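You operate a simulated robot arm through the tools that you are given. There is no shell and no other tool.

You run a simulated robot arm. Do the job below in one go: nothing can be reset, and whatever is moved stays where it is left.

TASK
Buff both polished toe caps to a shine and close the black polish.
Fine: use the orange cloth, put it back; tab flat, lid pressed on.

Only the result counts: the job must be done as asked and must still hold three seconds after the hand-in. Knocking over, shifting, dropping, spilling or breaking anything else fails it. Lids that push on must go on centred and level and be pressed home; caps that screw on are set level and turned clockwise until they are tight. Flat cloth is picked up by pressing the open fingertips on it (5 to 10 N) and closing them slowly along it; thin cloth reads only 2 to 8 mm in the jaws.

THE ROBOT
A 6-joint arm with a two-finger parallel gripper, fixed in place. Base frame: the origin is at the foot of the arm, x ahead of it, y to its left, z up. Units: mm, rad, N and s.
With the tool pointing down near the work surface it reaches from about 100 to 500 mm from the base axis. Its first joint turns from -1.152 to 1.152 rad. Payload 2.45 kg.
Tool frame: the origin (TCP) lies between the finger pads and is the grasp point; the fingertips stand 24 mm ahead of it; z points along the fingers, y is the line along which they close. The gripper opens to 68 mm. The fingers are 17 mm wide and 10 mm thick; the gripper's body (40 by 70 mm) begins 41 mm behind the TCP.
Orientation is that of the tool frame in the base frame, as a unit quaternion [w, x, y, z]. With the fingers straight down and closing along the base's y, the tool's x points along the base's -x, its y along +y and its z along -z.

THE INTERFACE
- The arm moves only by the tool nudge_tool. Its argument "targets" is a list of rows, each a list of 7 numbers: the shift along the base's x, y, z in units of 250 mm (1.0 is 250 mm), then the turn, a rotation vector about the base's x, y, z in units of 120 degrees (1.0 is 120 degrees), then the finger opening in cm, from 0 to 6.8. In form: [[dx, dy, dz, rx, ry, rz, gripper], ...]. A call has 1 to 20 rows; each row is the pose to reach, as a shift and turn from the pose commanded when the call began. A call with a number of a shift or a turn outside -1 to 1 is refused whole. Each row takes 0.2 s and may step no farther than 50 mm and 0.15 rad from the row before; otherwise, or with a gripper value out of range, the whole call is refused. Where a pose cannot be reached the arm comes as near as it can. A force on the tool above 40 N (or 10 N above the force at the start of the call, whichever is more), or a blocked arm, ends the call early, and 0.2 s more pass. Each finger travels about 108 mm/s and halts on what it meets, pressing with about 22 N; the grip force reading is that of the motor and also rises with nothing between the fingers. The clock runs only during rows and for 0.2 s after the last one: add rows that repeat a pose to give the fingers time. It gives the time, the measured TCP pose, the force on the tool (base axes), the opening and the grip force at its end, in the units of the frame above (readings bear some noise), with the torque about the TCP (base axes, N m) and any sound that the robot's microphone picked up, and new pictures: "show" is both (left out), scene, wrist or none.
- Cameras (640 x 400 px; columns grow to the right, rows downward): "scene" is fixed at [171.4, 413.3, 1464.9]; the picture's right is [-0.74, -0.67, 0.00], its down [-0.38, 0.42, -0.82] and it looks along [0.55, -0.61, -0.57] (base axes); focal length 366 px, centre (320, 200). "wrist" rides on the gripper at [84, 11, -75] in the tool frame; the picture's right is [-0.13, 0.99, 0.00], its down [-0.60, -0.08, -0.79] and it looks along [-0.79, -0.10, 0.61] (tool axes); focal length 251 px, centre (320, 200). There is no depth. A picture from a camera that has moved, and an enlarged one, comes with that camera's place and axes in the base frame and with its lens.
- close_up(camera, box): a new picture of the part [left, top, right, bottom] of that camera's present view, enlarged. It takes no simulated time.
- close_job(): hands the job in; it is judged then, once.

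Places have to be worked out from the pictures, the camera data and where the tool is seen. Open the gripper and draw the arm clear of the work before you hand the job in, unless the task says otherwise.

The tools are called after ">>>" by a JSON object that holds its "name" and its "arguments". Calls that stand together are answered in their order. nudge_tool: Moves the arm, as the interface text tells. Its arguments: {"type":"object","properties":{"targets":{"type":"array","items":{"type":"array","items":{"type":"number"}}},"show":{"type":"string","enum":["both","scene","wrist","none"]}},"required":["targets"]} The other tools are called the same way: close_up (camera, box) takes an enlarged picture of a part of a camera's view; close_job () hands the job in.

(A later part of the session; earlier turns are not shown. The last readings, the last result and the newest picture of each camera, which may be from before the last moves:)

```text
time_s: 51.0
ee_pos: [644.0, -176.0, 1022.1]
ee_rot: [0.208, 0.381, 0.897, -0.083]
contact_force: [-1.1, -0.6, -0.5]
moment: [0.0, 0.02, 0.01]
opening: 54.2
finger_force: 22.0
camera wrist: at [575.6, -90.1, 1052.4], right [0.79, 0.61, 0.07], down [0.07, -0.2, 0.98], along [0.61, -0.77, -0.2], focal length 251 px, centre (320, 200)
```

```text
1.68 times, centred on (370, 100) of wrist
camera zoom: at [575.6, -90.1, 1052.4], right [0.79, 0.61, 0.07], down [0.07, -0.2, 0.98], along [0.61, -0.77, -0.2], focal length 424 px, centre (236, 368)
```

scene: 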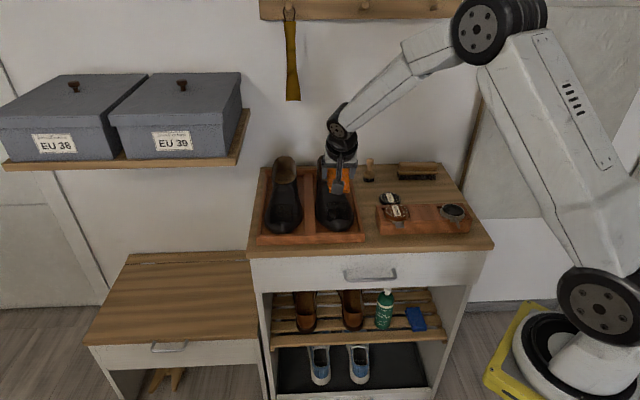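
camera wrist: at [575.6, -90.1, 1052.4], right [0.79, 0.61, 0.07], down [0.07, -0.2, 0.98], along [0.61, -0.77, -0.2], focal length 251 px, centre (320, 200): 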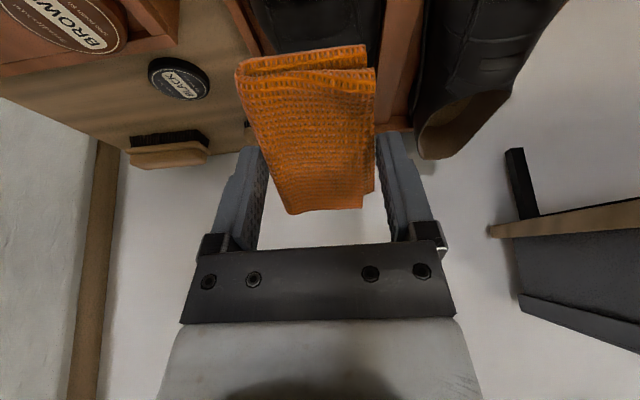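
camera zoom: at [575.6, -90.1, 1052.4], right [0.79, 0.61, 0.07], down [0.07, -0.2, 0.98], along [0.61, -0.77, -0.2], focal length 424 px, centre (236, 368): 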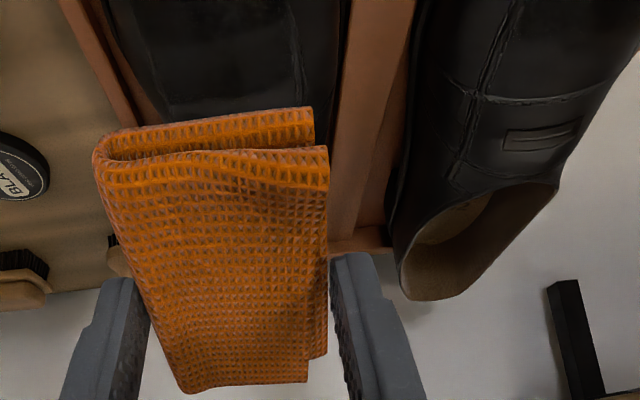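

The right toe's front part seems changed. I zoom in further on both toes to compare.

>>> {"name": "close_up", "arguments": {"camera": "scene", "box": [322, 198, 354, 228]}}

>>> {"name": "close_up", "arguments": {"camera": "scene", "box": [266, 200, 298, 230]}}

```text
13.33 times, centred on (338, 213) of scene
camera zoom: at [171.4, 413.3, 1464.9], right [-0.74, -0.67, 0.0], down [-0.38, 0.42, -0.82], along [0.55, -0.61, -0.57], focal length 4878 px, centre (80, 27)
```

zoom: 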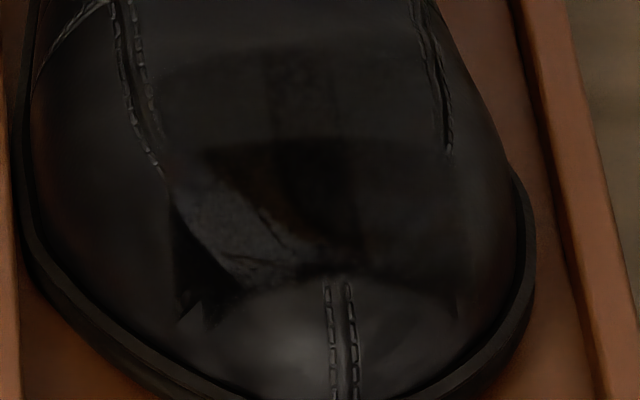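

```text
13.33 times, centred on (282, 215) of scene
camera zoom: at [171.4, 413.3, 1464.9], right [-0.74, -0.67, 0.0], down [-0.38, 0.42, -0.82], along [0.55, -0.61, -0.57], focal length 4878 px, centre (827, 0)
```

zoom: 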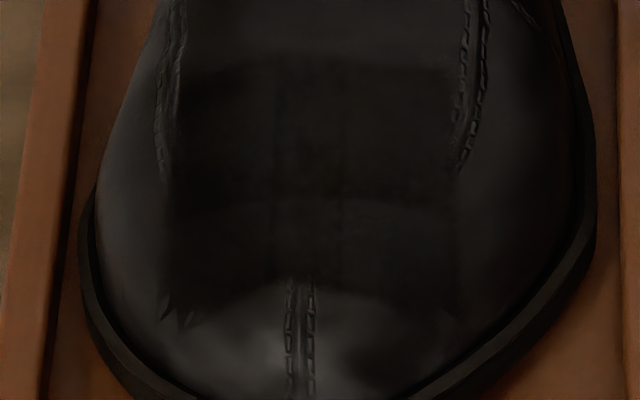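

The patch looks like a small grid of tiles; the front-left tile already gleams, so rubbing works. The patch runs from about d 578 to 627 mm in depth, so I need the contact further back: I reduce the tilt to about 17° and come down again on the patch's middle.

>>> {"name": "nudge_tool", "arguments": {"targets": [[-0.003, -0.006, -0.1, 0.026, 0.0267, 0, 4.0], [-0.004, -0.008, -0.2, 0.0525, 0.0535, 0, 4.0], [-0.004, -0.008, -0.29, 0.0525, 0.0535, 0, 4.0], [-0.004, -0.008, -0.31, 0.0525, 0.0535, 0, 4.0], [-0.004, -0.008, -0.322, 0.0525, 0.0535, 0, 4.0], [-0.004, -0.008, -0.334, 0.0525, 0.0535, 0, 4.0]], "show": "none"}}

```text
time_s: 52.4
ee_pos: [643.4, -177.3, 935.6]
ee_rot: [0.138, 0.386, 0.911, -0.054]
contact_force: [-0.2, 0.2, -0.5]
moment: [-0.01, -0.02, 0.0]
opening: 54.1
finger_force: 22.1
```

No contact yet at z 935.6; I step down in 1 mm rows.

>>> {"name": "nudge_tool", "arguments": {"targets": [[0, 0, -0.004, 0, 0, 0, 4.0], [0, 0, -0.008, 0, 0, 0, 4.0], [0, 0, -0.012, 0, 0, 0, 4.0], [0, 0, -0.016, 0, 0, 0, 4.0]], "show": "none"}}

```text
time_s: 53.4
ee_pos: [643.8, -176.5, 932.2]
ee_rot: [0.138, 0.386, 0.911, -0.053]
contact_force: [-0.2, -0.1, -0.5]
moment: [0.01, 0.01, 0.0]
opening: 54.2
finger_force: 21.5
```

>>> {"name": "nudge_tool", "arguments": {"targets": [[0, 0, -0.004, 0, 0, 0, 4.0], [0, 0, -0.008, 0, 0, 0, 4.0], [0, 0, -0.012, 0, 0, 0, 4.0]], "show": "none"}}

```text
time_s: 54.2
ee_pos: [643.1, -176.0, 928.7]
ee_rot: [0.138, 0.386, 0.911, -0.054]
contact_force: [-0.3, 0.0, 0.3]
moment: [-0.01, -0.01, 0.0]
opening: 54.1
finger_force: 21.8
```

>>> {"name": "nudge_tool", "arguments": {"targets": [[0, 0, -0.004, 0, 0, 0, 4.0], [0, 0, -0.008, 0, 0, 0, 4.0], [0, 0, -0.012, 0, 0, 0, 4.0]], "show": "none"}}

```text
time_s: 55.0
ee_pos: [644.6, -176.2, 925.2]
ee_rot: [0.138, 0.386, 0.91, -0.054]
contact_force: [-2.2, 3.5, 9.8]
moment: [0.1, 0.13, -0.05]
opening: 54.2
finger_force: 22.1
```

Contact at 10.7 N, about 3 mm inside the patch's front. I stroke here side to side twice.

>>> {"name": "nudge_tool", "arguments": {"targets": [[0.021, 0.0214, 0, 0, 0, 0, 4.0], [0.042, 0.0428, 0, 0, 0, 0, 4.0], [0.021, 0.0214, 0, 0, 0, 0, 4.0], [0, 0, 0, 0, 0, 0, 4.0], [-0.021, -0.0214, 0, 0, 0, 0, 4.0], [-0.042, -0.0428, 0, 0, 0, 0, 4.0], [-0.021, -0.0214, 0, 0, 0, 0, 4.0], [0, 0, 0, 0, 0, 0, 4.0], [0.021, 0.0214, 0, 0, 0, 0, 4.0], [0.042, 0.0428, 0, 0, 0, 0, 4.0], [0.021, 0.0214, 0, 0, 0, 0, 4.0], [0, 0, 0, 0, 0, 0, 4.0], [-0.021, -0.0214, 0, 0, 0, 0, 4.0], [-0.042, -0.0428, 0, 0, 0, 0, 4.0], [-0.021, -0.0214, 0, 0, 0, 0, 4.0], [0, 0, 0, 0, 0, 0, 4.0]], "show": "wrist"}}

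```text
time_s: 58.4
ee_pos: [642.8, -176.5, 925.0]
ee_rot: [0.136, 0.386, 0.911, -0.054]
contact_force: [-1.5, -1.8, 5.7]
moment: [-0.02, 0.08, 0.03]
opening: 54.2
finger_force: 22.6
camera wrist: at [579.7, -95.9, 972.1], right [0.8, 0.6, 0.04], down [0.18, -0.31, 0.93], along [0.58, -0.74, -0.35], focal length 251 px, centre (320, 200)
```

wrist: 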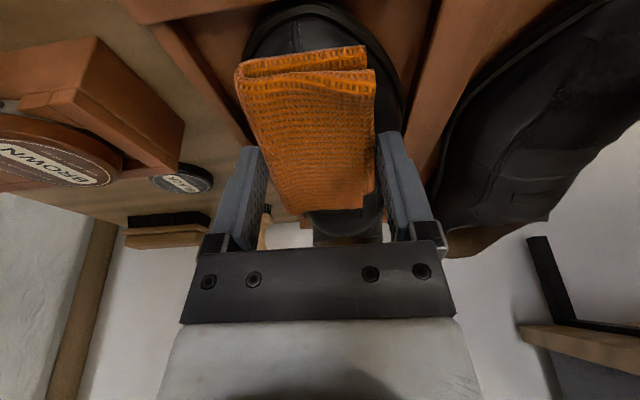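

Force about 6 N after strokes. Next I reduce the tilt to 10° to bring the contact toward the patch's middle and rear, lifting a little while turning.

>>> {"name": "nudge_tool", "arguments": {"targets": [[0, 0, 0.024, 0, 0, 0, 4.0], [0, 0, 0.024, 0.0408, 0.0416, 0, 4.0], [0, 0, 0.014, 0.0408, 0.0416, 0, 4.0], [0, 0, 0.008, 0.0408, 0.0416, 0, 4.0], [0, 0, 0.004, 0.0408, 0.0416, 0, 4.0]], "show": "none"}}

```text
time_s: 59.6
ee_pos: [644.1, -176.3, 925.8]
ee_rot: [0.081, 0.389, 0.917, -0.032]
contact_force: [-1.4, 0.5, 2.7]
moment: [0.0, 0.04, 0.0]
opening: 54.0
finger_force: 21.7
```

Contact has moved back to about d = 589. I press 0.5 mm deeper and stroke sideways twice here.

>>> {"name": "nudge_tool", "arguments": {"targets": [[0, 0, -0.003, 0, 0, 0, 4.0], [0.021, 0.0214, -0.003, 0, 0, 0, 4.0], [0.042, 0.0428, -0.003, 0, 0, 0, 4.0], [0.021, 0.0214, -0.003, 0, 0, 0, 4.0], [0, 0, -0.003, 0, 0, 0, 4.0], [-0.021, -0.0214, -0.003, 0, 0, 0, 4.0], [-0.042, -0.0428, -0.003, 0, 0, 0, 4.0], [-0.021, -0.0214, -0.003, 0, 0, 0, 4.0], [0, 0, -0.003, 0, 0, 0, 4.0], [0.021, 0.0214, -0.003, 0, 0, 0, 4.0], [0.042, 0.0428, -0.003, 0, 0, 0, 4.0], [0.021, 0.0214, -0.003, 0, 0, 0, 4.0], [0, 0, -0.003, 0, 0, 0, 4.0], [-0.021, -0.0214, -0.003, 0, 0, 0, 4.0], [-0.042, -0.0428, -0.003, 0, 0, 0, 4.0], [-0.021, -0.0214, -0.003, 0, 0, 0, 4.0], [0, 0, -0.003, 0, 0, 0, 4.0]], "show": "none"}}

```text
time_s: 63.2
ee_pos: [644.4, -175.9, 925.3]
ee_rot: [0.08, 0.389, 0.917, -0.032]
contact_force: [-0.6, -0.3, 4.2]
moment: [-0.01, 0.04, 0.01]
opening: 54.4
finger_force: 22.2
```

Now lengthwise strokes at this tilt, pressing a touch more.

>>> {"name": "nudge_tool", "arguments": {"targets": [[0, 0, -0.0016, 0, 0, 0, 4.0], [0.0337, -0.0331, 0.0067, 0, 0, 0, 4.0], [0.0506, -0.0497, 0.0108, 0, 0, 0, 4.0], [0.0337, -0.0331, 0.0067, 0, 0, 0, 4.0], [0, 0, -0.0016, 0, 0, 0, 4.0], [-0.0337, 0.0331, -0.0099, 0, 0, 0, 4.0], [-0.0506, 0.0497, -0.014, 0, 0, 0, 4.0], [-0.0337, 0.0331, -0.0099, 0, 0, 0, 4.0], [0, 0, -0.0016, 0, 0, 0, 4.0]], "show": "none"}}

```text
time_s: 65.2
ee_pos: [644.0, -177.5, 924.0]
ee_rot: [0.081, 0.388, 0.917, -0.031]
contact_force: [-3.7, 2.9, 4.5]
moment: [0.11, 0.06, -0.01]
opening: 54.0
finger_force: 21.4
```

I lift again to check the progress.

>>> {"name": "nudge_tool", "arguments": {"targets": [[0, 0, 0.06, 0, 0, 0, 4.0], [0, 0, 0.2, 0, 0, 0, 4.0], [0, 0, 0.36, 0, 0, 0, 4.0], [0, 0, 0.44, 0, 0, 0, 4.0]], "show": "scene"}}

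>>> {"name": "close_up", "arguments": {"camera": "scene", "box": [322, 198, 354, 228]}}

>>> {"name": "close_up", "arguments": {"camera": "scene", "box": [305, 180, 365, 245]}}

```text
time_s: 66.2
ee_pos: [642.7, -175.4, 1035.7]
ee_rot: [0.081, 0.389, 0.917, -0.031]
contact_force: [-0.5, -0.1, 0.2]
moment: [-0.01, -0.01, -0.02]
opening: 54.3
finger_force: 22.2
```

scene: 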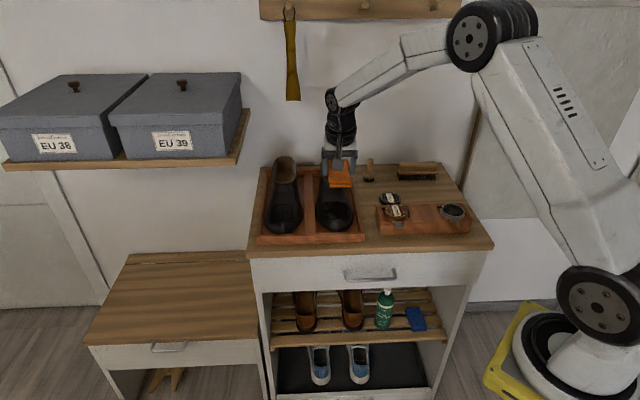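

```text
13.33 times, centred on (338, 213) of scene
camera zoom: at [171.4, 413.3, 1464.9], right [-0.74, -0.67, 0.0], down [-0.38, 0.42, -0.82], along [0.55, -0.61, -0.57], focal length 4878 px, centre (80, 27)
```

zoom: 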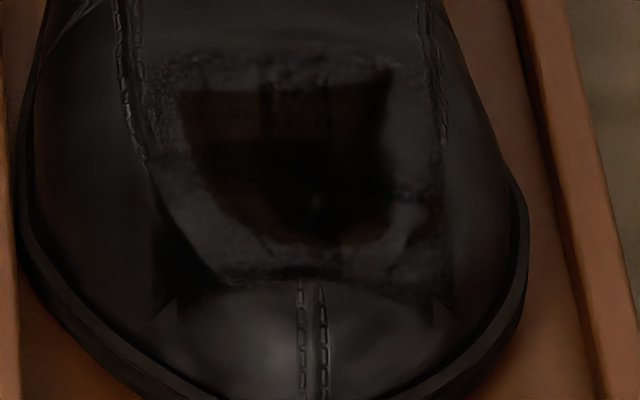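

```text
6.15 times, centred on (335, 212) of scene
camera zoom: at [171.4, 413.3, 1464.9], right [-0.74, -0.67, 0.0], down [-0.38, 0.42, -0.82], along [0.55, -0.61, -0.57], focal length 2251 px, centre (228, 123)
```

zoom: 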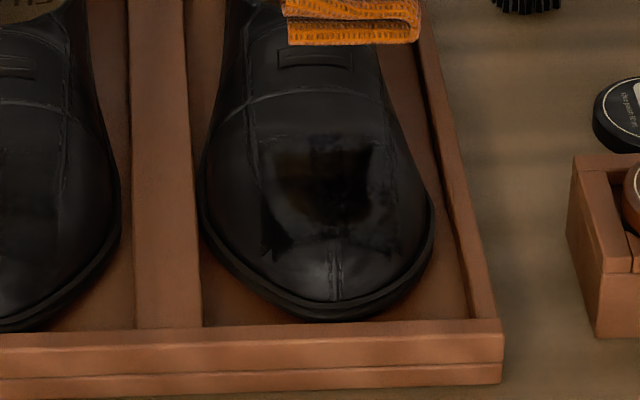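

Most of the right patch now mirrors the gripper, i.e. it has become glossy. The shoe's toe crept ~5 mm sideways from friction, so I'll be gentler; I move over to the left shoe (146 mm further), keeping high, and view the right toe without the arm above it.

>>> {"name": "nudge_tool", "arguments": {"targets": [[0.1, 0.105, 0, 0, 0, 0, 4.0], [0.2, 0.21, 0, 0, 0, 0, 4.0], [0.3, 0.315, 0, 0, 0, 0, 4.0], [0.396, 0.42, 0, 0, 0, 0, 4.0], [0.396, 0.42, 0, 0, 0, 0, 4.0]]}}

>>> {"name": "close_up", "arguments": {"camera": "scene", "box": [305, 180, 365, 245]}}

>>> {"name": "close_up", "arguments": {"camera": "scene", "box": [322, 198, 354, 228]}}

>>> {"name": "close_up", "arguments": {"camera": "scene", "box": [255, 180, 315, 245]}}

>>> {"name": "close_up", "arguments": {"camera": "wrist", "box": [100, 0, 460, 160]}}

```text
time_s: 67.4
ee_pos: [742.9, -70.7, 1035.2]
ee_rot: [0.081, 0.389, 0.917, -0.031]
contact_force: [0.9, -0.7, -0.2]
moment: [0.02, 0.01, 0.02]
opening: 54.0
finger_force: 22.2
camera wrist: at [684.4, 6.0, 1094.2], right [0.8, 0.6, 0.03], down [0.26, -0.39, 0.89], along [0.54, -0.7, -0.46], focal length 251 px, centre (320, 200)
```

scene: 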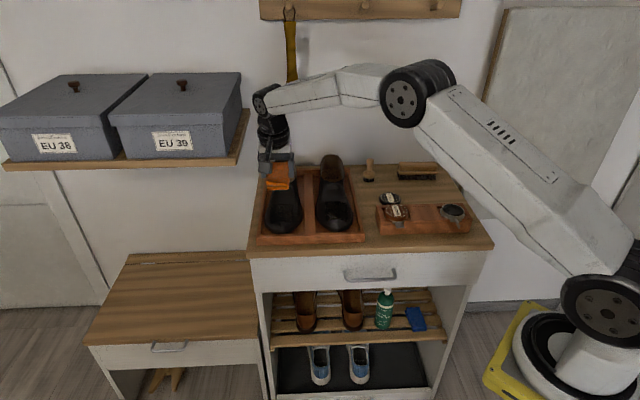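
wrist: 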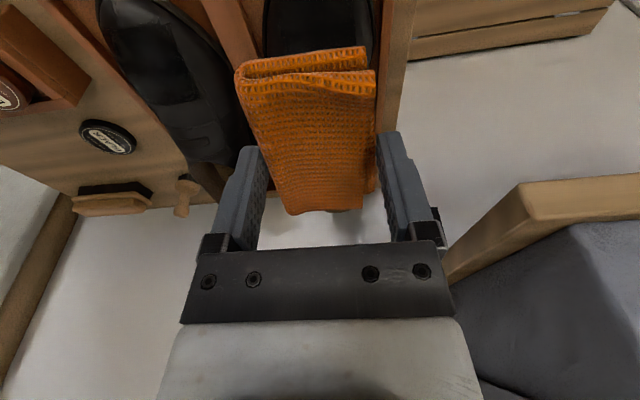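

```text
6.15 times, centred on (335, 212) of scene
camera zoom: at [171.4, 413.3, 1464.9], right [-0.74, -0.67, 0.0], down [-0.38, 0.42, -0.82], along [0.55, -0.61, -0.57], focal length 2251 px, centre (228, 123)
```

zoom: 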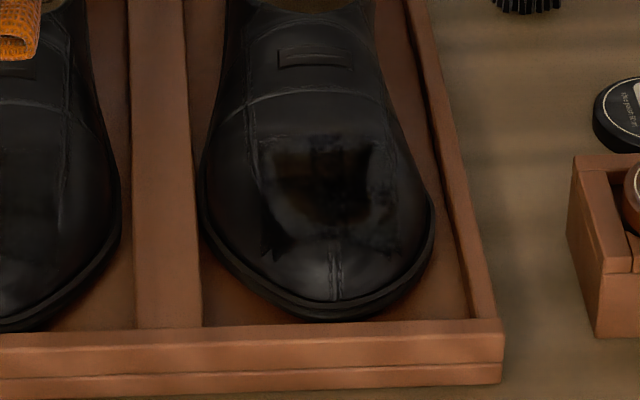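

```text
13.33 times, centred on (338, 213) of scene
camera zoom: at [171.4, 413.3, 1464.9], right [-0.74, -0.67, 0.0], down [-0.38, 0.42, -0.82], along [0.55, -0.61, -0.57], focal length 4878 px, centre (80, 27)
```

zoom: 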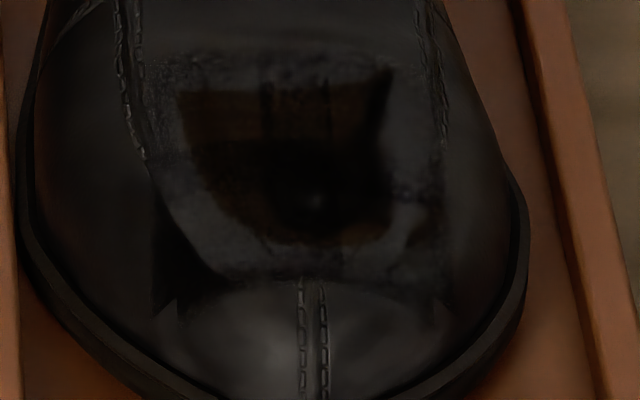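

```text
6.15 times, centred on (285, 212) of scene
camera zoom: at [171.4, 413.3, 1464.9], right [-0.74, -0.67, 0.0], down [-0.38, 0.42, -0.82], along [0.55, -0.61, -0.57], focal length 2251 px, centre (535, 123)
```

zoom: 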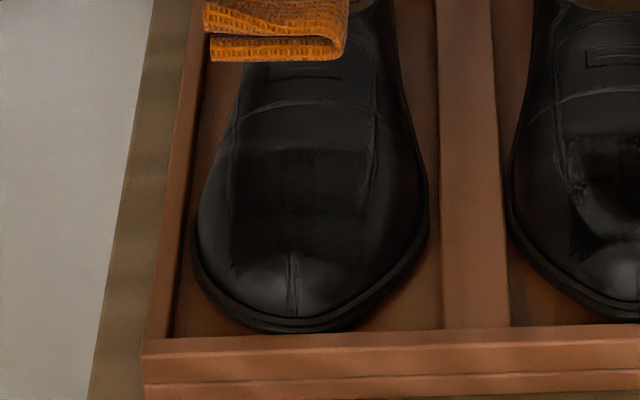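

```text
1.78 times, centred on (280, 80) of wrist
camera zoom: at [684.4, 6.0, 1094.2], right [0.8, 0.6, 0.03], down [0.26, -0.39, 0.89], along [0.54, -0.7, -0.46], focal length 447 px, centre (391, 413)
```

zoom: 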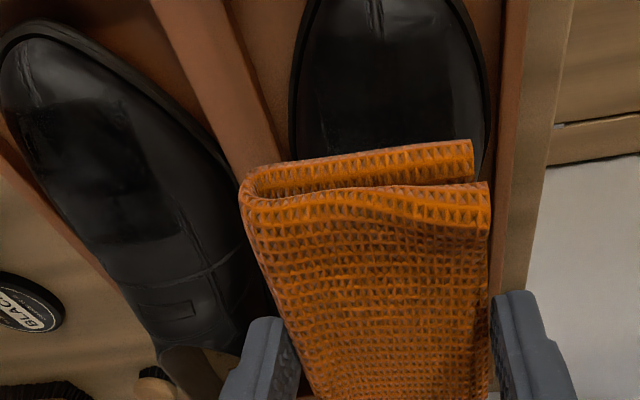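

The right patch now reflects the room over nearly its whole area; only its front corners look matte. Now the left shoe: I descend with the 10° tilt to just above expected contact (z ≈ 926).

>>> {"name": "nudge_tool", "arguments": {"targets": [[0, 0, -0.18, 0, 0, 0, 4.0], [0, 0, -0.32, 0, 0, 0, 4.0], [0, 0, -0.39, 0, 0, 0, 4.0], [0, 0, -0.41, 0, 0, 0, 4.0], [0, 0, -0.416, 0, 0, 0, 4.0]], "show": "wrist"}}

>>> {"name": "close_up", "arguments": {"camera": "wrist", "box": [180, 0, 460, 160]}}

```text
time_s: 68.6
ee_pos: [742.0, -72.7, 929.9]
ee_rot: [0.081, 0.389, 0.917, -0.032]
contact_force: [-0.2, -1.4, 0.1]
moment: [-0.02, -0.01, -0.02]
opening: 54.2
finger_force: 22.0
camera wrist: at [683.3, 5.0, 990.5], right [0.8, 0.6, 0.03], down [0.26, -0.39, 0.89], along [0.54, -0.7, -0.46], focal length 251 px, centre (320, 200)
```

wrist: 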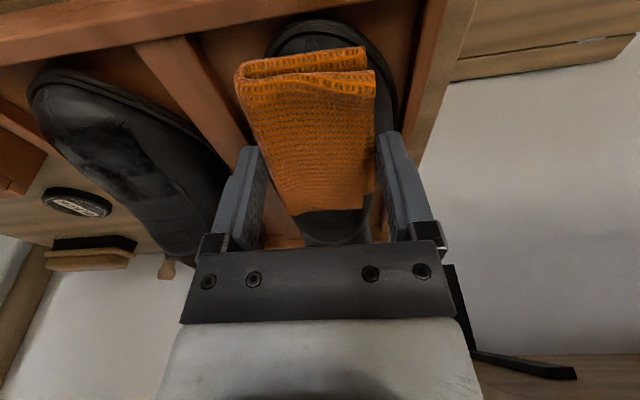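

```text
2.29 times, centred on (320, 80) of wrist
camera zoom: at [683.3, 5.0, 990.5], right [0.8, 0.6, 0.03], down [0.26, -0.39, 0.89], along [0.54, -0.7, -0.46], focal length 575 px, centre (320, 474)
```

zoom: 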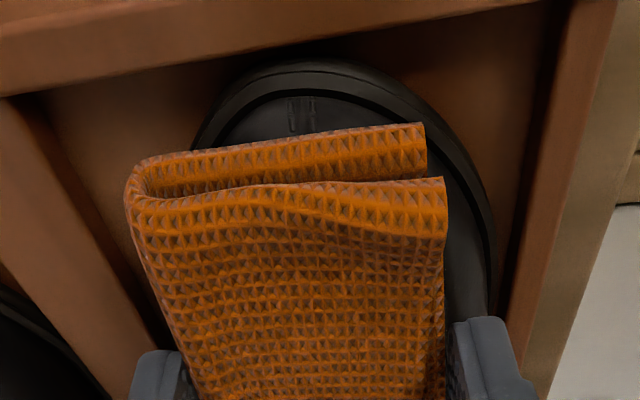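

Centred well. I step down in 1 mm rows to contact.

>>> {"name": "nudge_tool", "arguments": {"targets": [[0, 0, -0.004, 0, 0, 0, 4.0], [0, 0, -0.008, 0, 0, 0, 4.0], [0, 0, -0.012, 0, 0, 0, 4.0], [0, 0, -0.015, 0, 0, 0, 4.0]], "show": "none"}}

```text
time_s: 69.6
ee_pos: [742.1, -71.8, 928.5]
ee_rot: [0.081, 0.39, 0.917, -0.032]
contact_force: [0.4, 0.7, -0.1]
moment: [-0.05, -0.01, -0.02]
opening: 54.4
finger_force: 21.8
```

>>> {"name": "nudge_tool", "arguments": {"targets": [[0, 0, -0.004, 0, 0, 0, 4.0], [0, 0, -0.008, 0, 0, 0, 4.0], [0, 0, -0.01, 0, 0, 0, 4.0]], "show": "none"}}

```text
time_s: 70.4
ee_pos: [742.3, -70.6, 926.0]
ee_rot: [0.082, 0.389, 0.917, -0.031]
contact_force: [0.3, -0.2, 2.3]
moment: [-0.02, -0.03, -0.01]
opening: 54.4
finger_force: 22.0
```

Light contact (2.3 N). I press 0.4 mm deeper and make gentle side-to-side strokes, starting toward the other side.

>>> {"name": "nudge_tool", "arguments": {"targets": [[0, 0, -0.0016, 0, 0, 0, 4.0], [-0.021, -0.0214, -0.0016, 0, 0, 0, 4.0], [-0.042, -0.0428, -0.0016, 0, 0, 0, 4.0], [-0.021, -0.0214, -0.0016, 0, 0, 0, 4.0], [0, 0, -0.0016, 0, 0, 0, 4.0], [0.021, 0.0214, -0.0016, 0, 0, 0, 4.0], [0.042, 0.0428, -0.0016, 0, 0, 0, 4.0], [0.021, 0.0214, -0.0016, 0, 0, 0, 4.0], [0, 0, -0.0016, 0, 0, 0, 4.0], [-0.021, -0.0214, -0.0016, 0, 0, 0, 4.0], [-0.042, -0.0428, -0.0016, 0, 0, 0, 4.0], [-0.021, -0.0214, -0.0016, 0, 0, 0, 4.0], [0, 0, -0.0016, 0, 0, 0, 4.0], [0.021, 0.0214, -0.0016, 0, 0, 0, 4.0], [0.042, 0.0428, -0.0016, 0, 0, 0, 4.0], [0.021, 0.0214, -0.0016, 0, 0, 0, 4.0], [0, 0, -0.0016, 0, 0, 0, 4.0]], "show": "none"}}

```text
time_s: 74.0
ee_pos: [743.7, -70.0, 924.3]
ee_rot: [0.081, 0.388, 0.917, -0.032]
contact_force: [2.8, 3.6, 6.5]
moment: [0.05, -0.09, 0.08]
opening: 54.2
finger_force: 22.0
```

Force about 8 N including friction. Now lengthwise strokes at this tilt.

>>> {"name": "nudge_tool", "arguments": {"targets": [[0.0337, -0.0331, 0.0083, 0, 0, 0, 4.0], [0.0506, -0.0497, 0.0124, 0, 0, 0, 4.0], [0.0337, -0.0331, 0.0083, 0, 0, 0, 4.0], [0, 0, 0, 0, 0, 0, 4.0], [-0.0337, 0.0331, -0.0083, 0, 0, 0, 4.0], [-0.0506, 0.0497, -0.0124, 0, 0, 0, 4.0], [-0.0337, 0.0331, -0.0083, 0, 0, 0, 4.0], [0, 0, 0, 0, 0, 0, 4.0]], "show": "none"}}

```text
time_s: 75.8
ee_pos: [743.4, -70.2, 923.5]
ee_rot: [0.081, 0.388, 0.917, -0.032]
contact_force: [-1.6, 3.9, 3.6]
moment: [0.08, 0.08, -0.04]
opening: 54.0
finger_force: 22.1
```

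Next I tilt back to 17° for the front part: lift 5 mm, tilt, and come down again.

>>> {"name": "nudge_tool", "arguments": {"targets": [[0, 0, 0.03, 0, 0, 0, 4.0], [0, 0, 0.03, -0.0408, -0.0416, 0, 4.0], [0, 0, 0.018, -0.0408, -0.0416, 0, 4.0], [0, 0, 0.01, -0.0408, -0.0416, 0, 4.0], [0, 0, 0.006, -0.0408, -0.0416, 0, 4.0]], "show": "none"}}

```text
time_s: 77.0
ee_pos: [744.7, -71.5, 927.3]
ee_rot: [0.138, 0.386, 0.911, -0.054]
contact_force: [0.1, 0.1, 0.4]
moment: [-0.02, -0.01, 0.0]
opening: 54.1
finger_force: 22.4
```

>>> {"name": "nudge_tool", "arguments": {"targets": [[0, 0, -0.004, 0, 0, 0, 4.0], [0, 0, -0.008, 0, 0, 0, 4.0], [0, 0, -0.01, 0, 0, 0, 4.0]], "show": "none"}}

```text
time_s: 77.8
ee_pos: [743.9, -71.9, 924.6]
ee_rot: [0.138, 0.386, 0.911, -0.054]
contact_force: [-0.9, 1.5, 5.3]
moment: [0.05, 0.05, -0.01]
opening: 54.1
finger_force: 22.3
```

5.6 N contact. Gentle side-to-side strokes at this tilt.

>>> {"name": "nudge_tool", "arguments": {"targets": [[-0.021, -0.0214, 0, 0, 0, 0, 4.0], [-0.042, -0.0428, 0, 0, 0, 0, 4.0], [-0.021, -0.0214, 0, 0, 0, 0, 4.0], [0, 0, 0, 0, 0, 0, 4.0], [0.021, 0.0214, 0, 0, 0, 0, 4.0], [0.042, 0.0428, 0, 0, 0, 0, 4.0], [0.021, 0.0214, 0, 0, 0, 0, 4.0], [0, 0, 0, 0, 0, 0, 4.0], [-0.021, -0.0214, 0, 0, 0, 0, 4.0], [-0.042, -0.0428, 0, 0, 0, 0, 4.0], [-0.021, -0.0214, 0, 0, 0, 0, 4.0], [0, 0, 0, 0, 0, 0, 4.0], [0.021, 0.0214, 0, 0, 0, 0, 4.0], [0.042, 0.0428, 0, 0, 0, 0, 4.0], [0.021, 0.0214, 0, 0, 0, 0, 4.0], [0, 0, 0, 0, 0, 0, 4.0]], "show": "none"}}

```text
time_s: 81.2
ee_pos: [743.9, -71.8, 924.4]
ee_rot: [0.137, 0.386, 0.91, -0.054]
contact_force: [1.1, 2.7, 6.5]
moment: [0.05, 0.03, -0.06]
opening: 54.0
finger_force: 22.1
```

I lift and check both toes.

>>> {"name": "nudge_tool", "arguments": {"targets": [[0, 0, 0.06, 0, 0, 0, 4.0], [0, 0, 0.2, 0, 0, 0, 4.0], [0, 0, 0.36, 0, 0, 0, 4.0], [0, 0, 0.44, 0, 0, 0, 4.0]], "show": "scene"}}

>>> {"name": "close_up", "arguments": {"camera": "scene", "box": [266, 200, 298, 230]}}

>>> {"name": "close_up", "arguments": {"camera": "scene", "box": [255, 180, 315, 245]}}

>>> {"name": "close_up", "arguments": {"camera": "scene", "box": [322, 198, 354, 228]}}

```text
time_s: 82.2
ee_pos: [744.1, -70.8, 1033.6]
ee_rot: [0.136, 0.386, 0.911, -0.055]
contact_force: [0.3, -0.1, -0.6]
moment: [0.03, -0.02, 0.01]
opening: 54.2
finger_force: 21.9
```

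scene: 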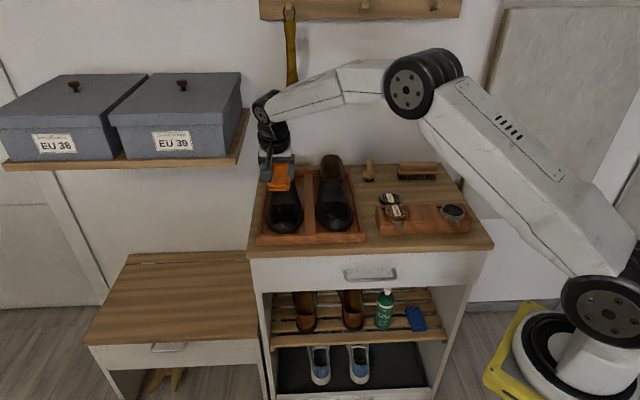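

```text
13.33 times, centred on (282, 215) of scene
camera zoom: at [171.4, 413.3, 1464.9], right [-0.74, -0.67, 0.0], down [-0.38, 0.42, -0.82], along [0.55, -0.61, -0.57], focal length 4878 px, centre (827, 0)
```

zoom: 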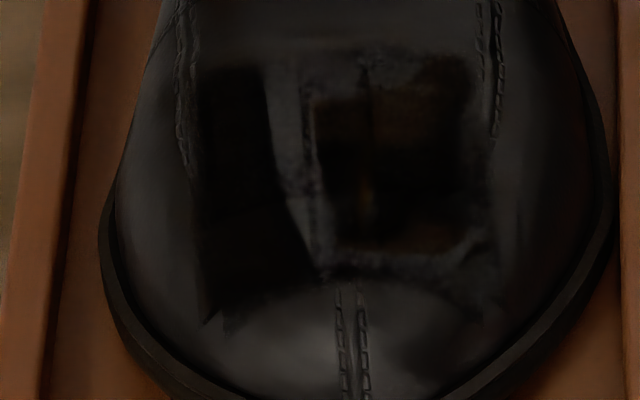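

```text
6.15 times, centred on (285, 212) of scene
camera zoom: at [171.4, 413.3, 1464.9], right [-0.74, -0.67, 0.0], down [-0.38, 0.42, -0.82], along [0.55, -0.61, -0.57], focal length 2251 px, centre (535, 123)
```

zoom: 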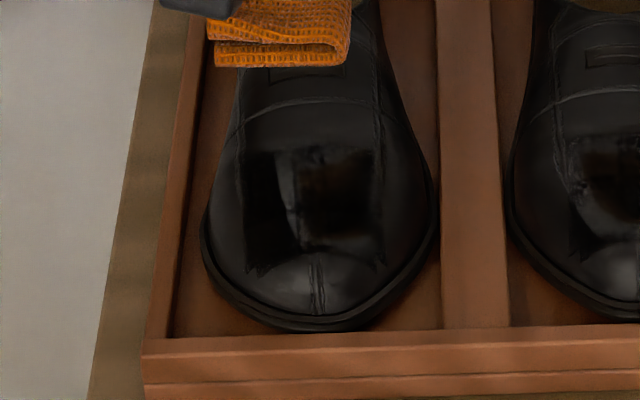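

```text
13.33 times, centred on (338, 213) of scene
camera zoom: at [171.4, 413.3, 1464.9], right [-0.74, -0.67, 0.0], down [-0.38, 0.42, -0.82], along [0.55, -0.61, -0.57], focal length 4878 px, centre (80, 27)
```

zoom: 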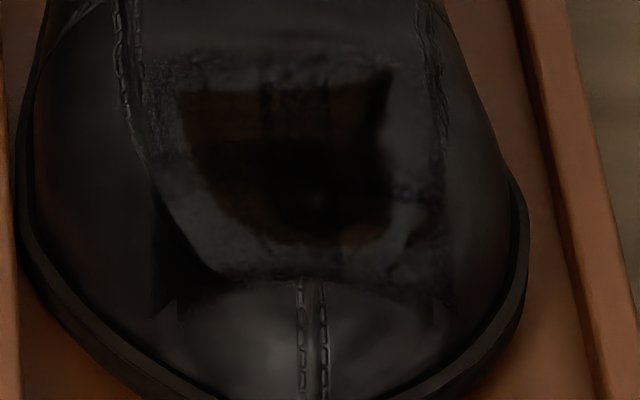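

The left patch is glossy except its outer (left) column; the shoe's toe crept ~8 mm toward the divider. I now roll the pad ~20° onto the outer side of the left toe and will use lengthwise strokes, which do not swing the shoe.

>>> {"name": "nudge_tool", "arguments": {"targets": [[0.025, 0.015, -0.05, -0.03, 0.049, 0, 4.0], [0.05, 0.03, -0.15, -0.06, 0.098, 0, 4.0], [0.073, 0.04, -0.28, -0.0896, 0.1464, 0, 4.0], [0.073, 0.04, -0.36, -0.0896, 0.1464, 0, 4.0], [0.073, 0.04, -0.4, -0.0896, 0.1464, 0, 4.0]]}}

>>> {"name": "close_up", "arguments": {"camera": "scene", "box": [245, 140, 335, 245]}}

>>> {"name": "close_up", "arguments": {"camera": "wrist", "box": [180, 0, 460, 160]}}

```text
time_s: 83.4
ee_pos: [754.0, -61.5, 933.6]
ee_rot: [0.032, 0.359, 0.912, -0.198]
contact_force: [0.3, -0.1, -0.1]
moment: [0.02, 0.03, 0.02]
opening: 54.3
finger_force: 22.1
out of reach, approached as far as the arm can: row 3, 4, 5
camera wrist: at [705.4, 29.0, 982.0], right [0.76, 0.58, -0.31], down [0.46, -0.14, 0.88], along [0.46, -0.81, -0.37], focal length 251 px, centre (320, 200)
```

scene: 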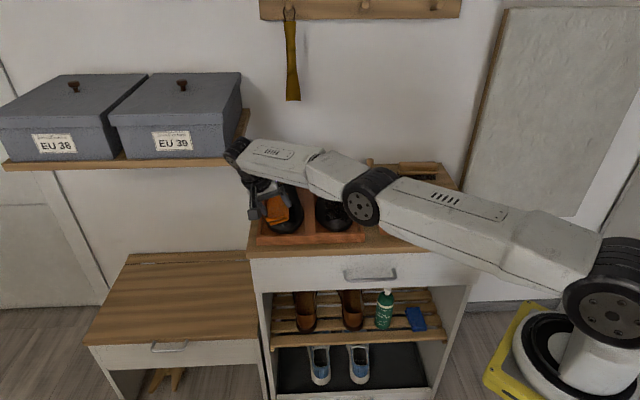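
wrist: 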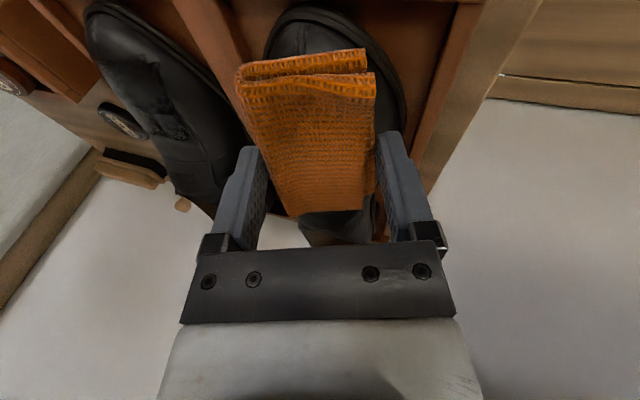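

```text
3.81 times, centred on (290, 192) of scene
camera zoom: at [171.4, 413.3, 1464.9], right [-0.74, -0.67, 0.0], down [-0.38, 0.42, -0.82], along [0.55, -0.61, -0.57], focal length 1394 px, centre (434, 229)
```

zoom: 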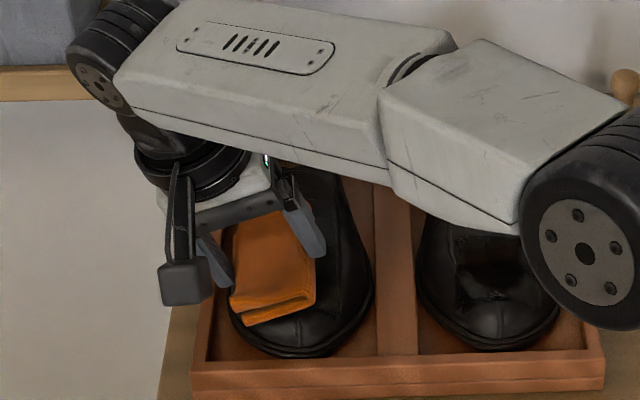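

```text
2.29 times, centred on (320, 80) of wrist
camera zoom: at [705.4, 29.0, 982.0], right [0.76, 0.58, -0.31], down [0.46, -0.14, 0.88], along [0.46, -0.81, -0.37], focal length 575 px, centre (320, 474)
```

zoom: 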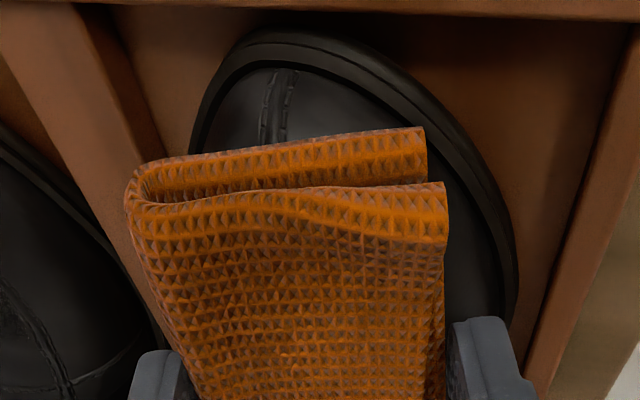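

The arm is at the edge of its reach here but nearly got the pose (short by ~8 mm). I pull the command back 9 mm toward the arm and descend in small steps, watching force.

>>> {"name": "nudge_tool", "arguments": {"targets": [[-0.036, -0.01, 0, 0, 0, 0, 4.0], [-0.036, -0.01, -0.012, 0, 0, 0, 4.0], [-0.036, -0.01, -0.02, 0, 0, 0, 4.0]], "show": "none"}}

```text
time_s: 84.2
ee_pos: [746.5, -63.6, 929.8]
ee_rot: [0.033, 0.359, 0.912, -0.198]
contact_force: [-0.1, 0.6, -0.1]
moment: [-0.03, 0.02, 0.03]
opening: 54.0
finger_force: 22.0
```

In reach now. I continue down in small steps.

>>> {"name": "nudge_tool", "arguments": {"targets": [[0.01, 0.004, -0.008, 0, 0, 0, 4.0], [0.01, 0.004, -0.016, 0, 0, 0, 4.0], [0.01, 0.004, -0.022, 0, 0, 0, 4.0], [0.01, 0.004, -0.028, 0, 0, 0, 4.0]], "show": "none"}}

```text
time_s: 85.2
ee_pos: [748.2, -61.9, 922.0]
ee_rot: [0.033, 0.359, 0.912, -0.198]
contact_force: [0.0, 0.0, 0.2]
moment: [0.01, 0.0, 0.0]
opening: 54.3
finger_force: 21.9
```

>>> {"name": "nudge_tool", "arguments": {"targets": [[0, 0, -0.005, 0, 0, 0, 4.0], [0, 0, -0.01, 0, 0, 0, 4.0], [0, 0, -0.014, 0, 0, 0, 4.0]], "show": "none"}}

```text
time_s: 86.0
ee_pos: [749.5, -62.2, 922.4]
ee_rot: [0.035, 0.36, 0.911, -0.197]
contact_force: [-2.7, 3.2, 13.7]
moment: [-0.35, -0.35, 0.05]
opening: 54.0
finger_force: 21.7
```

Contact is at the pad's rear end (d ≈ 622) on the outer rear of the patch. I ease up a little and make short lengthwise strokes here.

>>> {"name": "nudge_tool", "arguments": {"targets": [[0, 0, 0.003, 0, 0, 0, 4.0], [-0.02, 0.0196, -0.003, 0, 0, 0, 4.0], [-0.04, 0.0392, -0.009, 0, 0, 0, 4.0], [-0.02, 0.0196, -0.003, 0, 0, 0, 4.0], [0, 0, 0.003, 0, 0, 0, 4.0], [-0.02, 0.0196, -0.003, 0, 0, 0, 4.0], [-0.04, 0.0392, -0.009, 0, 0, 0, 4.0], [-0.02, 0.0196, -0.003, 0, 0, 0, 4.0], [0, 0, 0.003, 0, 0, 0, 4.0]], "show": "none"}}

```text
time_s: 88.0
ee_pos: [750.1, -62.5, 918.4]
ee_rot: [0.033, 0.359, 0.912, -0.197]
contact_force: [-0.8, 2.5, 3.1]
moment: [0.0, -0.05, 0.11]
opening: 54.2
finger_force: 22.0
```

Now I tilt 9° more toward the front and come down on the outer front area.

>>> {"name": "nudge_tool", "arguments": {"targets": [[0, 0, 0.03, 0, 0, 0, 4.0], [0, 0, 0.03, -0.0525, -0.0535, 0, 4.0], [0, 0, 0.018, -0.0525, -0.0535, 0, 4.0], [0, 0, 0.01, -0.0525, -0.0535, 0, 4.0], [0, 0, 0.004, -0.0525, -0.0535, 0, 4.0]], "show": "none"}}

```text
refused: row 2 steps farther than a row can; nothing moved
```

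>>> {"name": "nudge_tool", "arguments": {"targets": [[0, 0, 0.03, 0, 0, 0, 4.0], [0, 0, 0.03, -0.0262, -0.0267, 0, 4.0], [0, 0, 0.03, -0.0525, -0.0535, 0, 4.0], [0, 0, 0.018, -0.0525, -0.0535, 0, 4.0], [0, 0, 0.01, -0.0525, -0.0535, 0, 4.0], [0, 0, 0.004, -0.0525, -0.0535, 0, 4.0]], "show": "none"}}

```text
time_s: 89.4
ee_pos: [747.4, -63.2, 919.1]
ee_rot: [0.103, 0.367, 0.896, -0.227]
contact_force: [0.1, 0.6, 0.1]
moment: [0.0, 0.01, 0.02]
opening: 54.3
finger_force: 21.9
```

>>> {"name": "nudge_tool", "arguments": {"targets": [[0.008, 0.004, -0.006, 0, 0, 0, 4.0], [0.008, 0.004, -0.012, 0, 0, 0, 4.0], [0.008, 0.004, -0.018, 0, 0, 0, 4.0]], "show": "none"}}

```text
time_s: 90.2
ee_pos: [751.0, -62.3, 917.0]
ee_rot: [0.104, 0.366, 0.897, -0.225]
contact_force: [-0.9, 3.5, 6.4]
moment: [-0.03, 0.07, -0.07]
opening: 54.2
finger_force: 21.7
```

Contact 7 N near the pad's middle with the surface leaning outward ~16°. Lengthwise strokes here, ±10 mm.

>>> {"name": "nudge_tool", "arguments": {"targets": [[0.02, -0.0196, 0.0105, 0, 0, 0, 4.0], [0.035, -0.034, 0.018, 0, 0, 0, 4.0], [0.02, -0.0196, 0.0105, 0, 0, 0, 4.0], [0, 0, 0, 0, 0, 0, 4.0], [-0.02, 0.0196, -0.0105, 0, 0, 0, 4.0], [-0.035, 0.034, -0.018, 0, 0, 0, 4.0], [-0.02, 0.0196, -0.0105, 0, 0, 0, 4.0], [0, 0, 0, 0, 0, 0, 4.0], [0.02, -0.0196, 0.0105, 0, 0, 0, 4.0], [0.035, -0.034, 0.018, 0, 0, 0, 4.0], [0.02, -0.0196, 0.0105, 0, 0, 0, 4.0], [0, 0, 0, 0, 0, 0, 4.0], [-0.02, 0.0196, -0.0105, 0, 0, 0, 4.0], [-0.035, 0.034, -0.018, 0, 0, 0, 4.0], [-0.02, 0.0196, -0.0105, 0, 0, 0, 4.0], [0, 0, 0, 0, 0, 0, 4.0]], "show": "none"}}

```text
time_s: 93.6
ee_pos: [749.8, -60.0, 915.7]
ee_rot: [0.103, 0.367, 0.897, -0.225]
contact_force: [-1.0, 6.5, 4.1]
moment: [0.1, 0.12, -0.11]
opening: 54.0
finger_force: 21.9
```

I lift and look at the left toe.

>>> {"name": "nudge_tool", "arguments": {"targets": [[-0.01, 0, 0.06, 0, 0, 0, 4.0], [-0.03, 0, 0.2, 0, 0, 0, 4.0], [-0.06, -0.02, 0.36, 0.03, -0.05, 0, 4.0], [-0.1, -0.06, 0.44, 0.06, -0.1, 0, 4.0], [-0.12, -0.1, 0.5, 0.0896, -0.13, 0, 4.0]]}}

>>> {"name": "close_up", "arguments": {"camera": "scene", "box": [266, 200, 298, 230]}}

>>> {"name": "close_up", "arguments": {"camera": "scene", "box": [245, 150, 375, 250]}}

```text
time_s: 94.8
ee_pos: [721.0, -86.3, 1040.6]
ee_rot: [0.189, 0.402, 0.892, -0.089]
contact_force: [-0.1, 0.3, -0.6]
moment: [0.0, 0.01, 0.0]
opening: 54.3
finger_force: 21.8
camera wrist: at [657.2, 2.2, 1074.5], right [0.82, 0.57, 0.05], down [0.1, -0.22, 0.97], along [0.56, -0.79, -0.23], focal length 251 px, centre (320, 200)
```

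scene: 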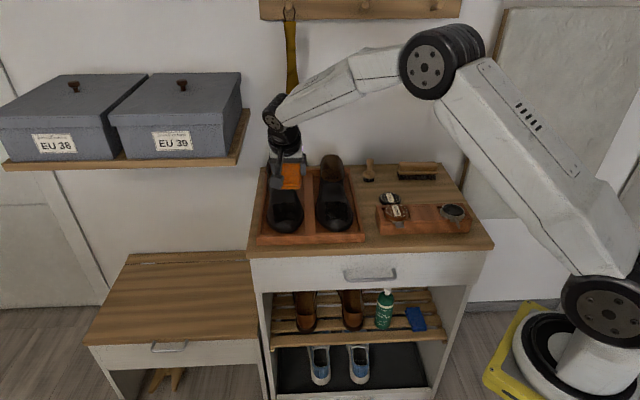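
wrist: 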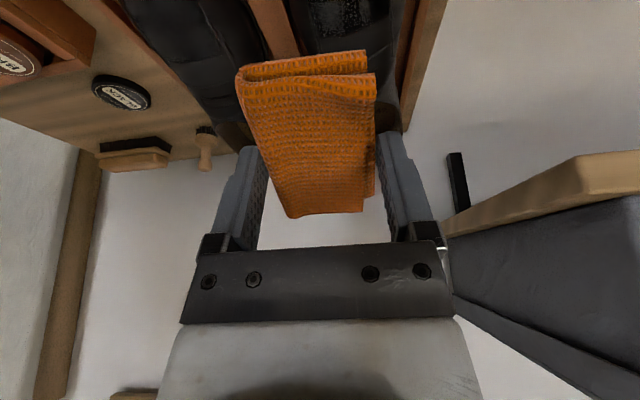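

```text
13.33 times, centred on (282, 215) of scene
camera zoom: at [171.3, 413.3, 1464.9], right [-0.74, -0.67, 0.0], down [-0.38, 0.42, -0.82], along [0.55, -0.61, -0.57], focal length 4878 px, centre (827, 0)
```

zoom: 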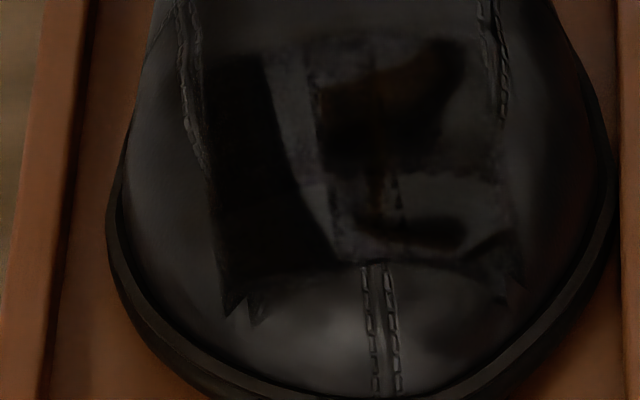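

```text
4.00 times, centred on (310, 200) of scene
camera zoom: at [171.3, 413.3, 1464.9], right [-0.74, -0.67, 0.0], down [-0.38, 0.42, -0.82], along [0.55, -0.61, -0.57], focal length 1463 px, centre (360, 200)
```

zoom: 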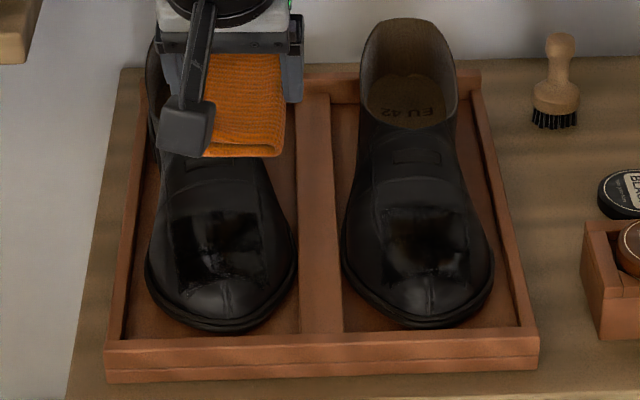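

The left patch's outer column is still matte and the shoe has swung a few degrees. I'll turn the pad 90° so its free end overhangs sideways, letting its end edge reach the outer slope without needing a far roll; first I turn about the tool axis at this safe height.

>>> {"name": "nudge_tool", "arguments": {"targets": [[0, 0, 0, -0.0181, 0.0212, 0.0624, 4.0], [0, 0, 0, -0.0362, 0.0424, 0.1247, 4.0], [0, 0, 0, -0.0543, 0.0635, 0.1871, 4.0], [0, 0, 0, -0.0724, 0.0847, 0.2495, 4.0], [0, 0, 0, -0.0905, 0.1059, 0.3118, 4.0], [0, 0, 0, -0.1085, 0.1271, 0.3742, 4.0], [0, 0, 0, -0.1266, 0.1483, 0.4365, 4.0], [0, 0, 0, -0.1447, 0.1695, 0.4989, 4.0], [0, 0, 0, -0.1628, 0.1906, 0.5613, 4.0], [0, 0, 0, -0.1809, 0.2118, 0.6236, 4.0], [0, 0, 0, -0.199, 0.233, 0.686, 4.0]]}}

>>> {"name": "close_up", "arguments": {"camera": "wrist", "box": [150, 0, 490, 200]}}

>>> {"name": "close_up", "arguments": {"camera": "scene", "box": [245, 120, 375, 250]}}

```text
time_s: 97.2
ee_pos: [719.6, -87.4, 1039.3]
ee_rot: [0.072, -0.349, 0.913, -0.197]
contact_force: [0.3, -0.6, 0.1]
moment: [-0.02, 0.04, -0.02]
opening: 54.0
finger_force: 22.1
camera wrist: at [630.1, -112.2, 1104.6], right [-0.51, 0.76, -0.41], down [0.29, 0.59, 0.75], along [0.81, 0.26, -0.52], focal length 251 px, centre (320, 200)
```

scene: 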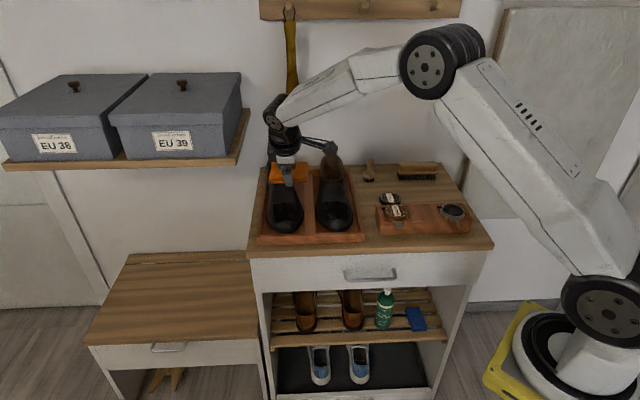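
wrist: 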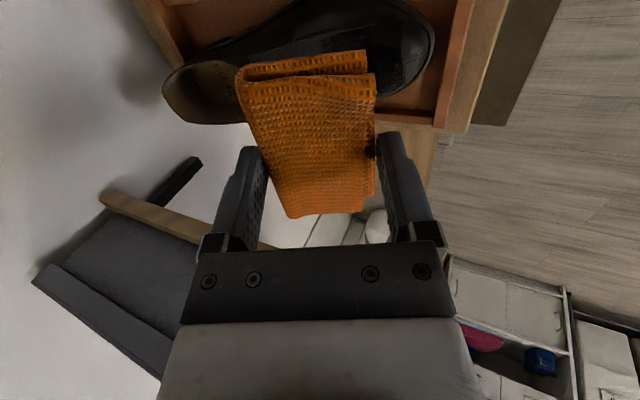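

```text
1.88 times, centred on (320, 100) of wrist
camera zoom: at [630.1, -112.2, 1104.6], right [-0.51, 0.76, -0.41], down [0.29, 0.59, 0.75], along [0.81, 0.26, -0.52], focal length 473 px, centre (320, 388)
```

zoom: 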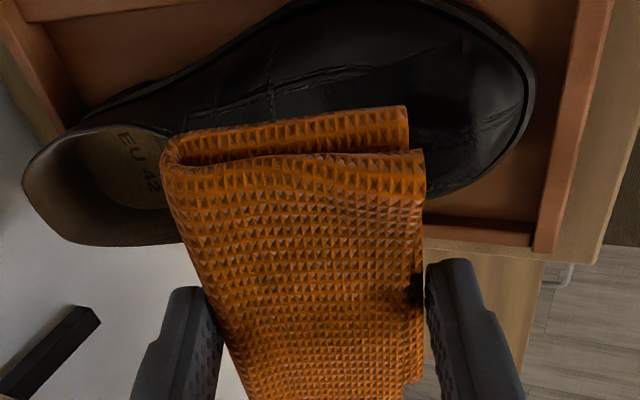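

```text
3.08 times, centred on (310, 185) of scene
camera zoom: at [171.4, 413.3, 1464.9], right [-0.74, -0.67, 0.0], down [-0.38, 0.42, -0.82], along [0.55, -0.61, -0.57], focal length 1126 px, centre (351, 246)
```

zoom: 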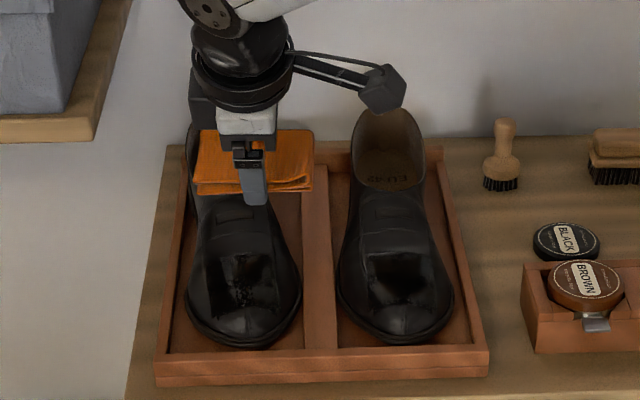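

The pad now lies crosswise. I reduce the tilt to ~18°, move out so the pad's inner end edge is over the outer slope (edge at e ≈ 482), and lower to about 15 mm above expected contact.

>>> {"name": "nudge_tool", "arguments": {"targets": [[0.12, 0.06, 0, 0.0175, 0.0178, 0, 4.0], [0.24, 0.13, 0, 0.035, 0.0357, 0, 4.0], [0.316, 0.17, -0.1, 0.035, 0.0357, 0, 4.0], [0.316, 0.17, -0.25, 0.035, 0.0357, 0, 4.0], [0.316, 0.17, -0.38, 0.035, 0.0357, 0, 4.0], [0.316, 0.17, -0.42, 0.035, 0.0357, 0, 4.0]]}}

>>> {"name": "close_up", "arguments": {"camera": "wrist", "box": [150, 0, 490, 200]}}

>>> {"name": "close_up", "arguments": {"camera": "scene", "box": [235, 140, 335, 250]}}

```text
time_s: 98.6
ee_pos: [797.5, -44.9, 936.1]
ee_rot: [0.05, -0.353, 0.922, -0.15]
contact_force: [-0.4, -0.3, -0.5]
moment: [-0.02, -0.02, 0.0]
opening: 54.2
finger_force: 21.8
camera wrist: at [713.5, -73.7, 1005.2], right [-0.53, 0.79, -0.31], down [0.35, 0.54, 0.77], along [0.77, 0.3, -0.56], focal length 251 px, centre (320, 200)
```

scene: 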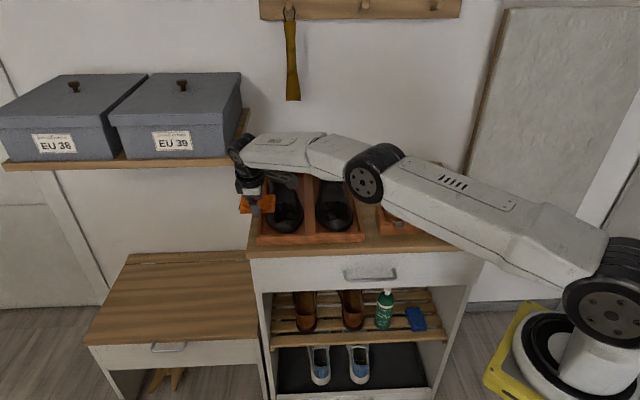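
wrist: 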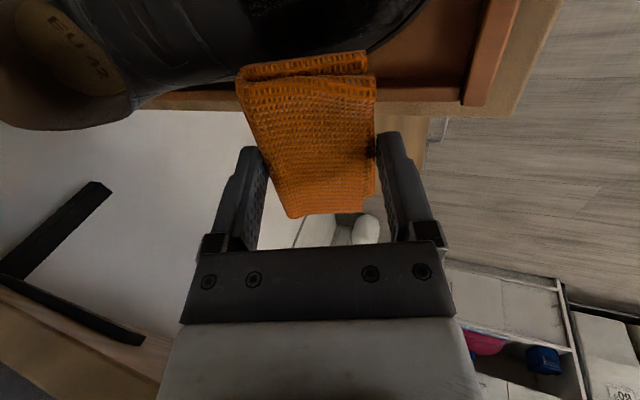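

```text
1.88 times, centred on (320, 100) of wrist
camera zoom: at [713.5, -73.7, 1005.2], right [-0.53, 0.79, -0.31], down [0.35, 0.54, 0.77], along [0.77, 0.3, -0.56], focal length 473 px, centre (320, 388)
```

zoom: 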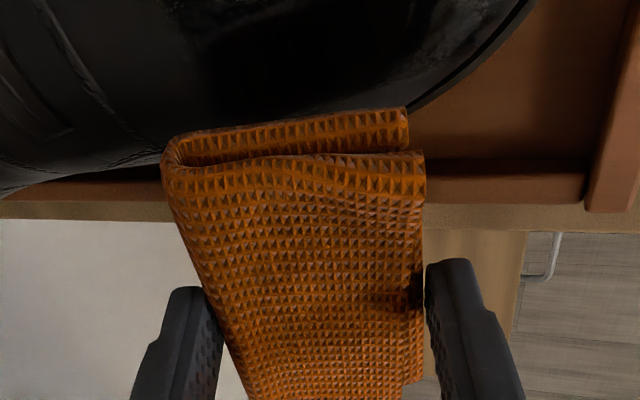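

```text
3.64 times, centred on (285, 195) of scene
camera zoom: at [171.4, 413.3, 1464.9], right [-0.74, -0.67, 0.0], down [-0.38, 0.42, -0.82], along [0.55, -0.61, -0.57], focal length 1330 px, centre (447, 218)
```

zoom: 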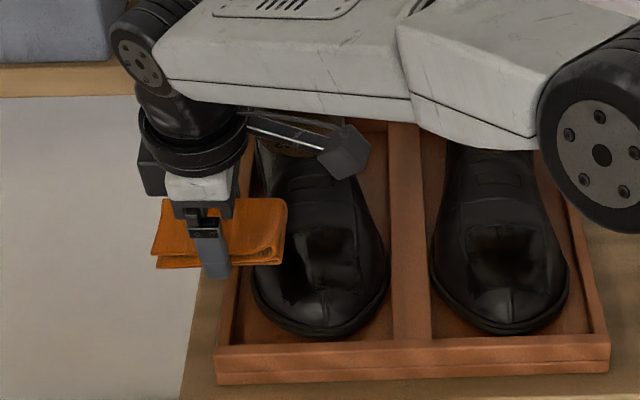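

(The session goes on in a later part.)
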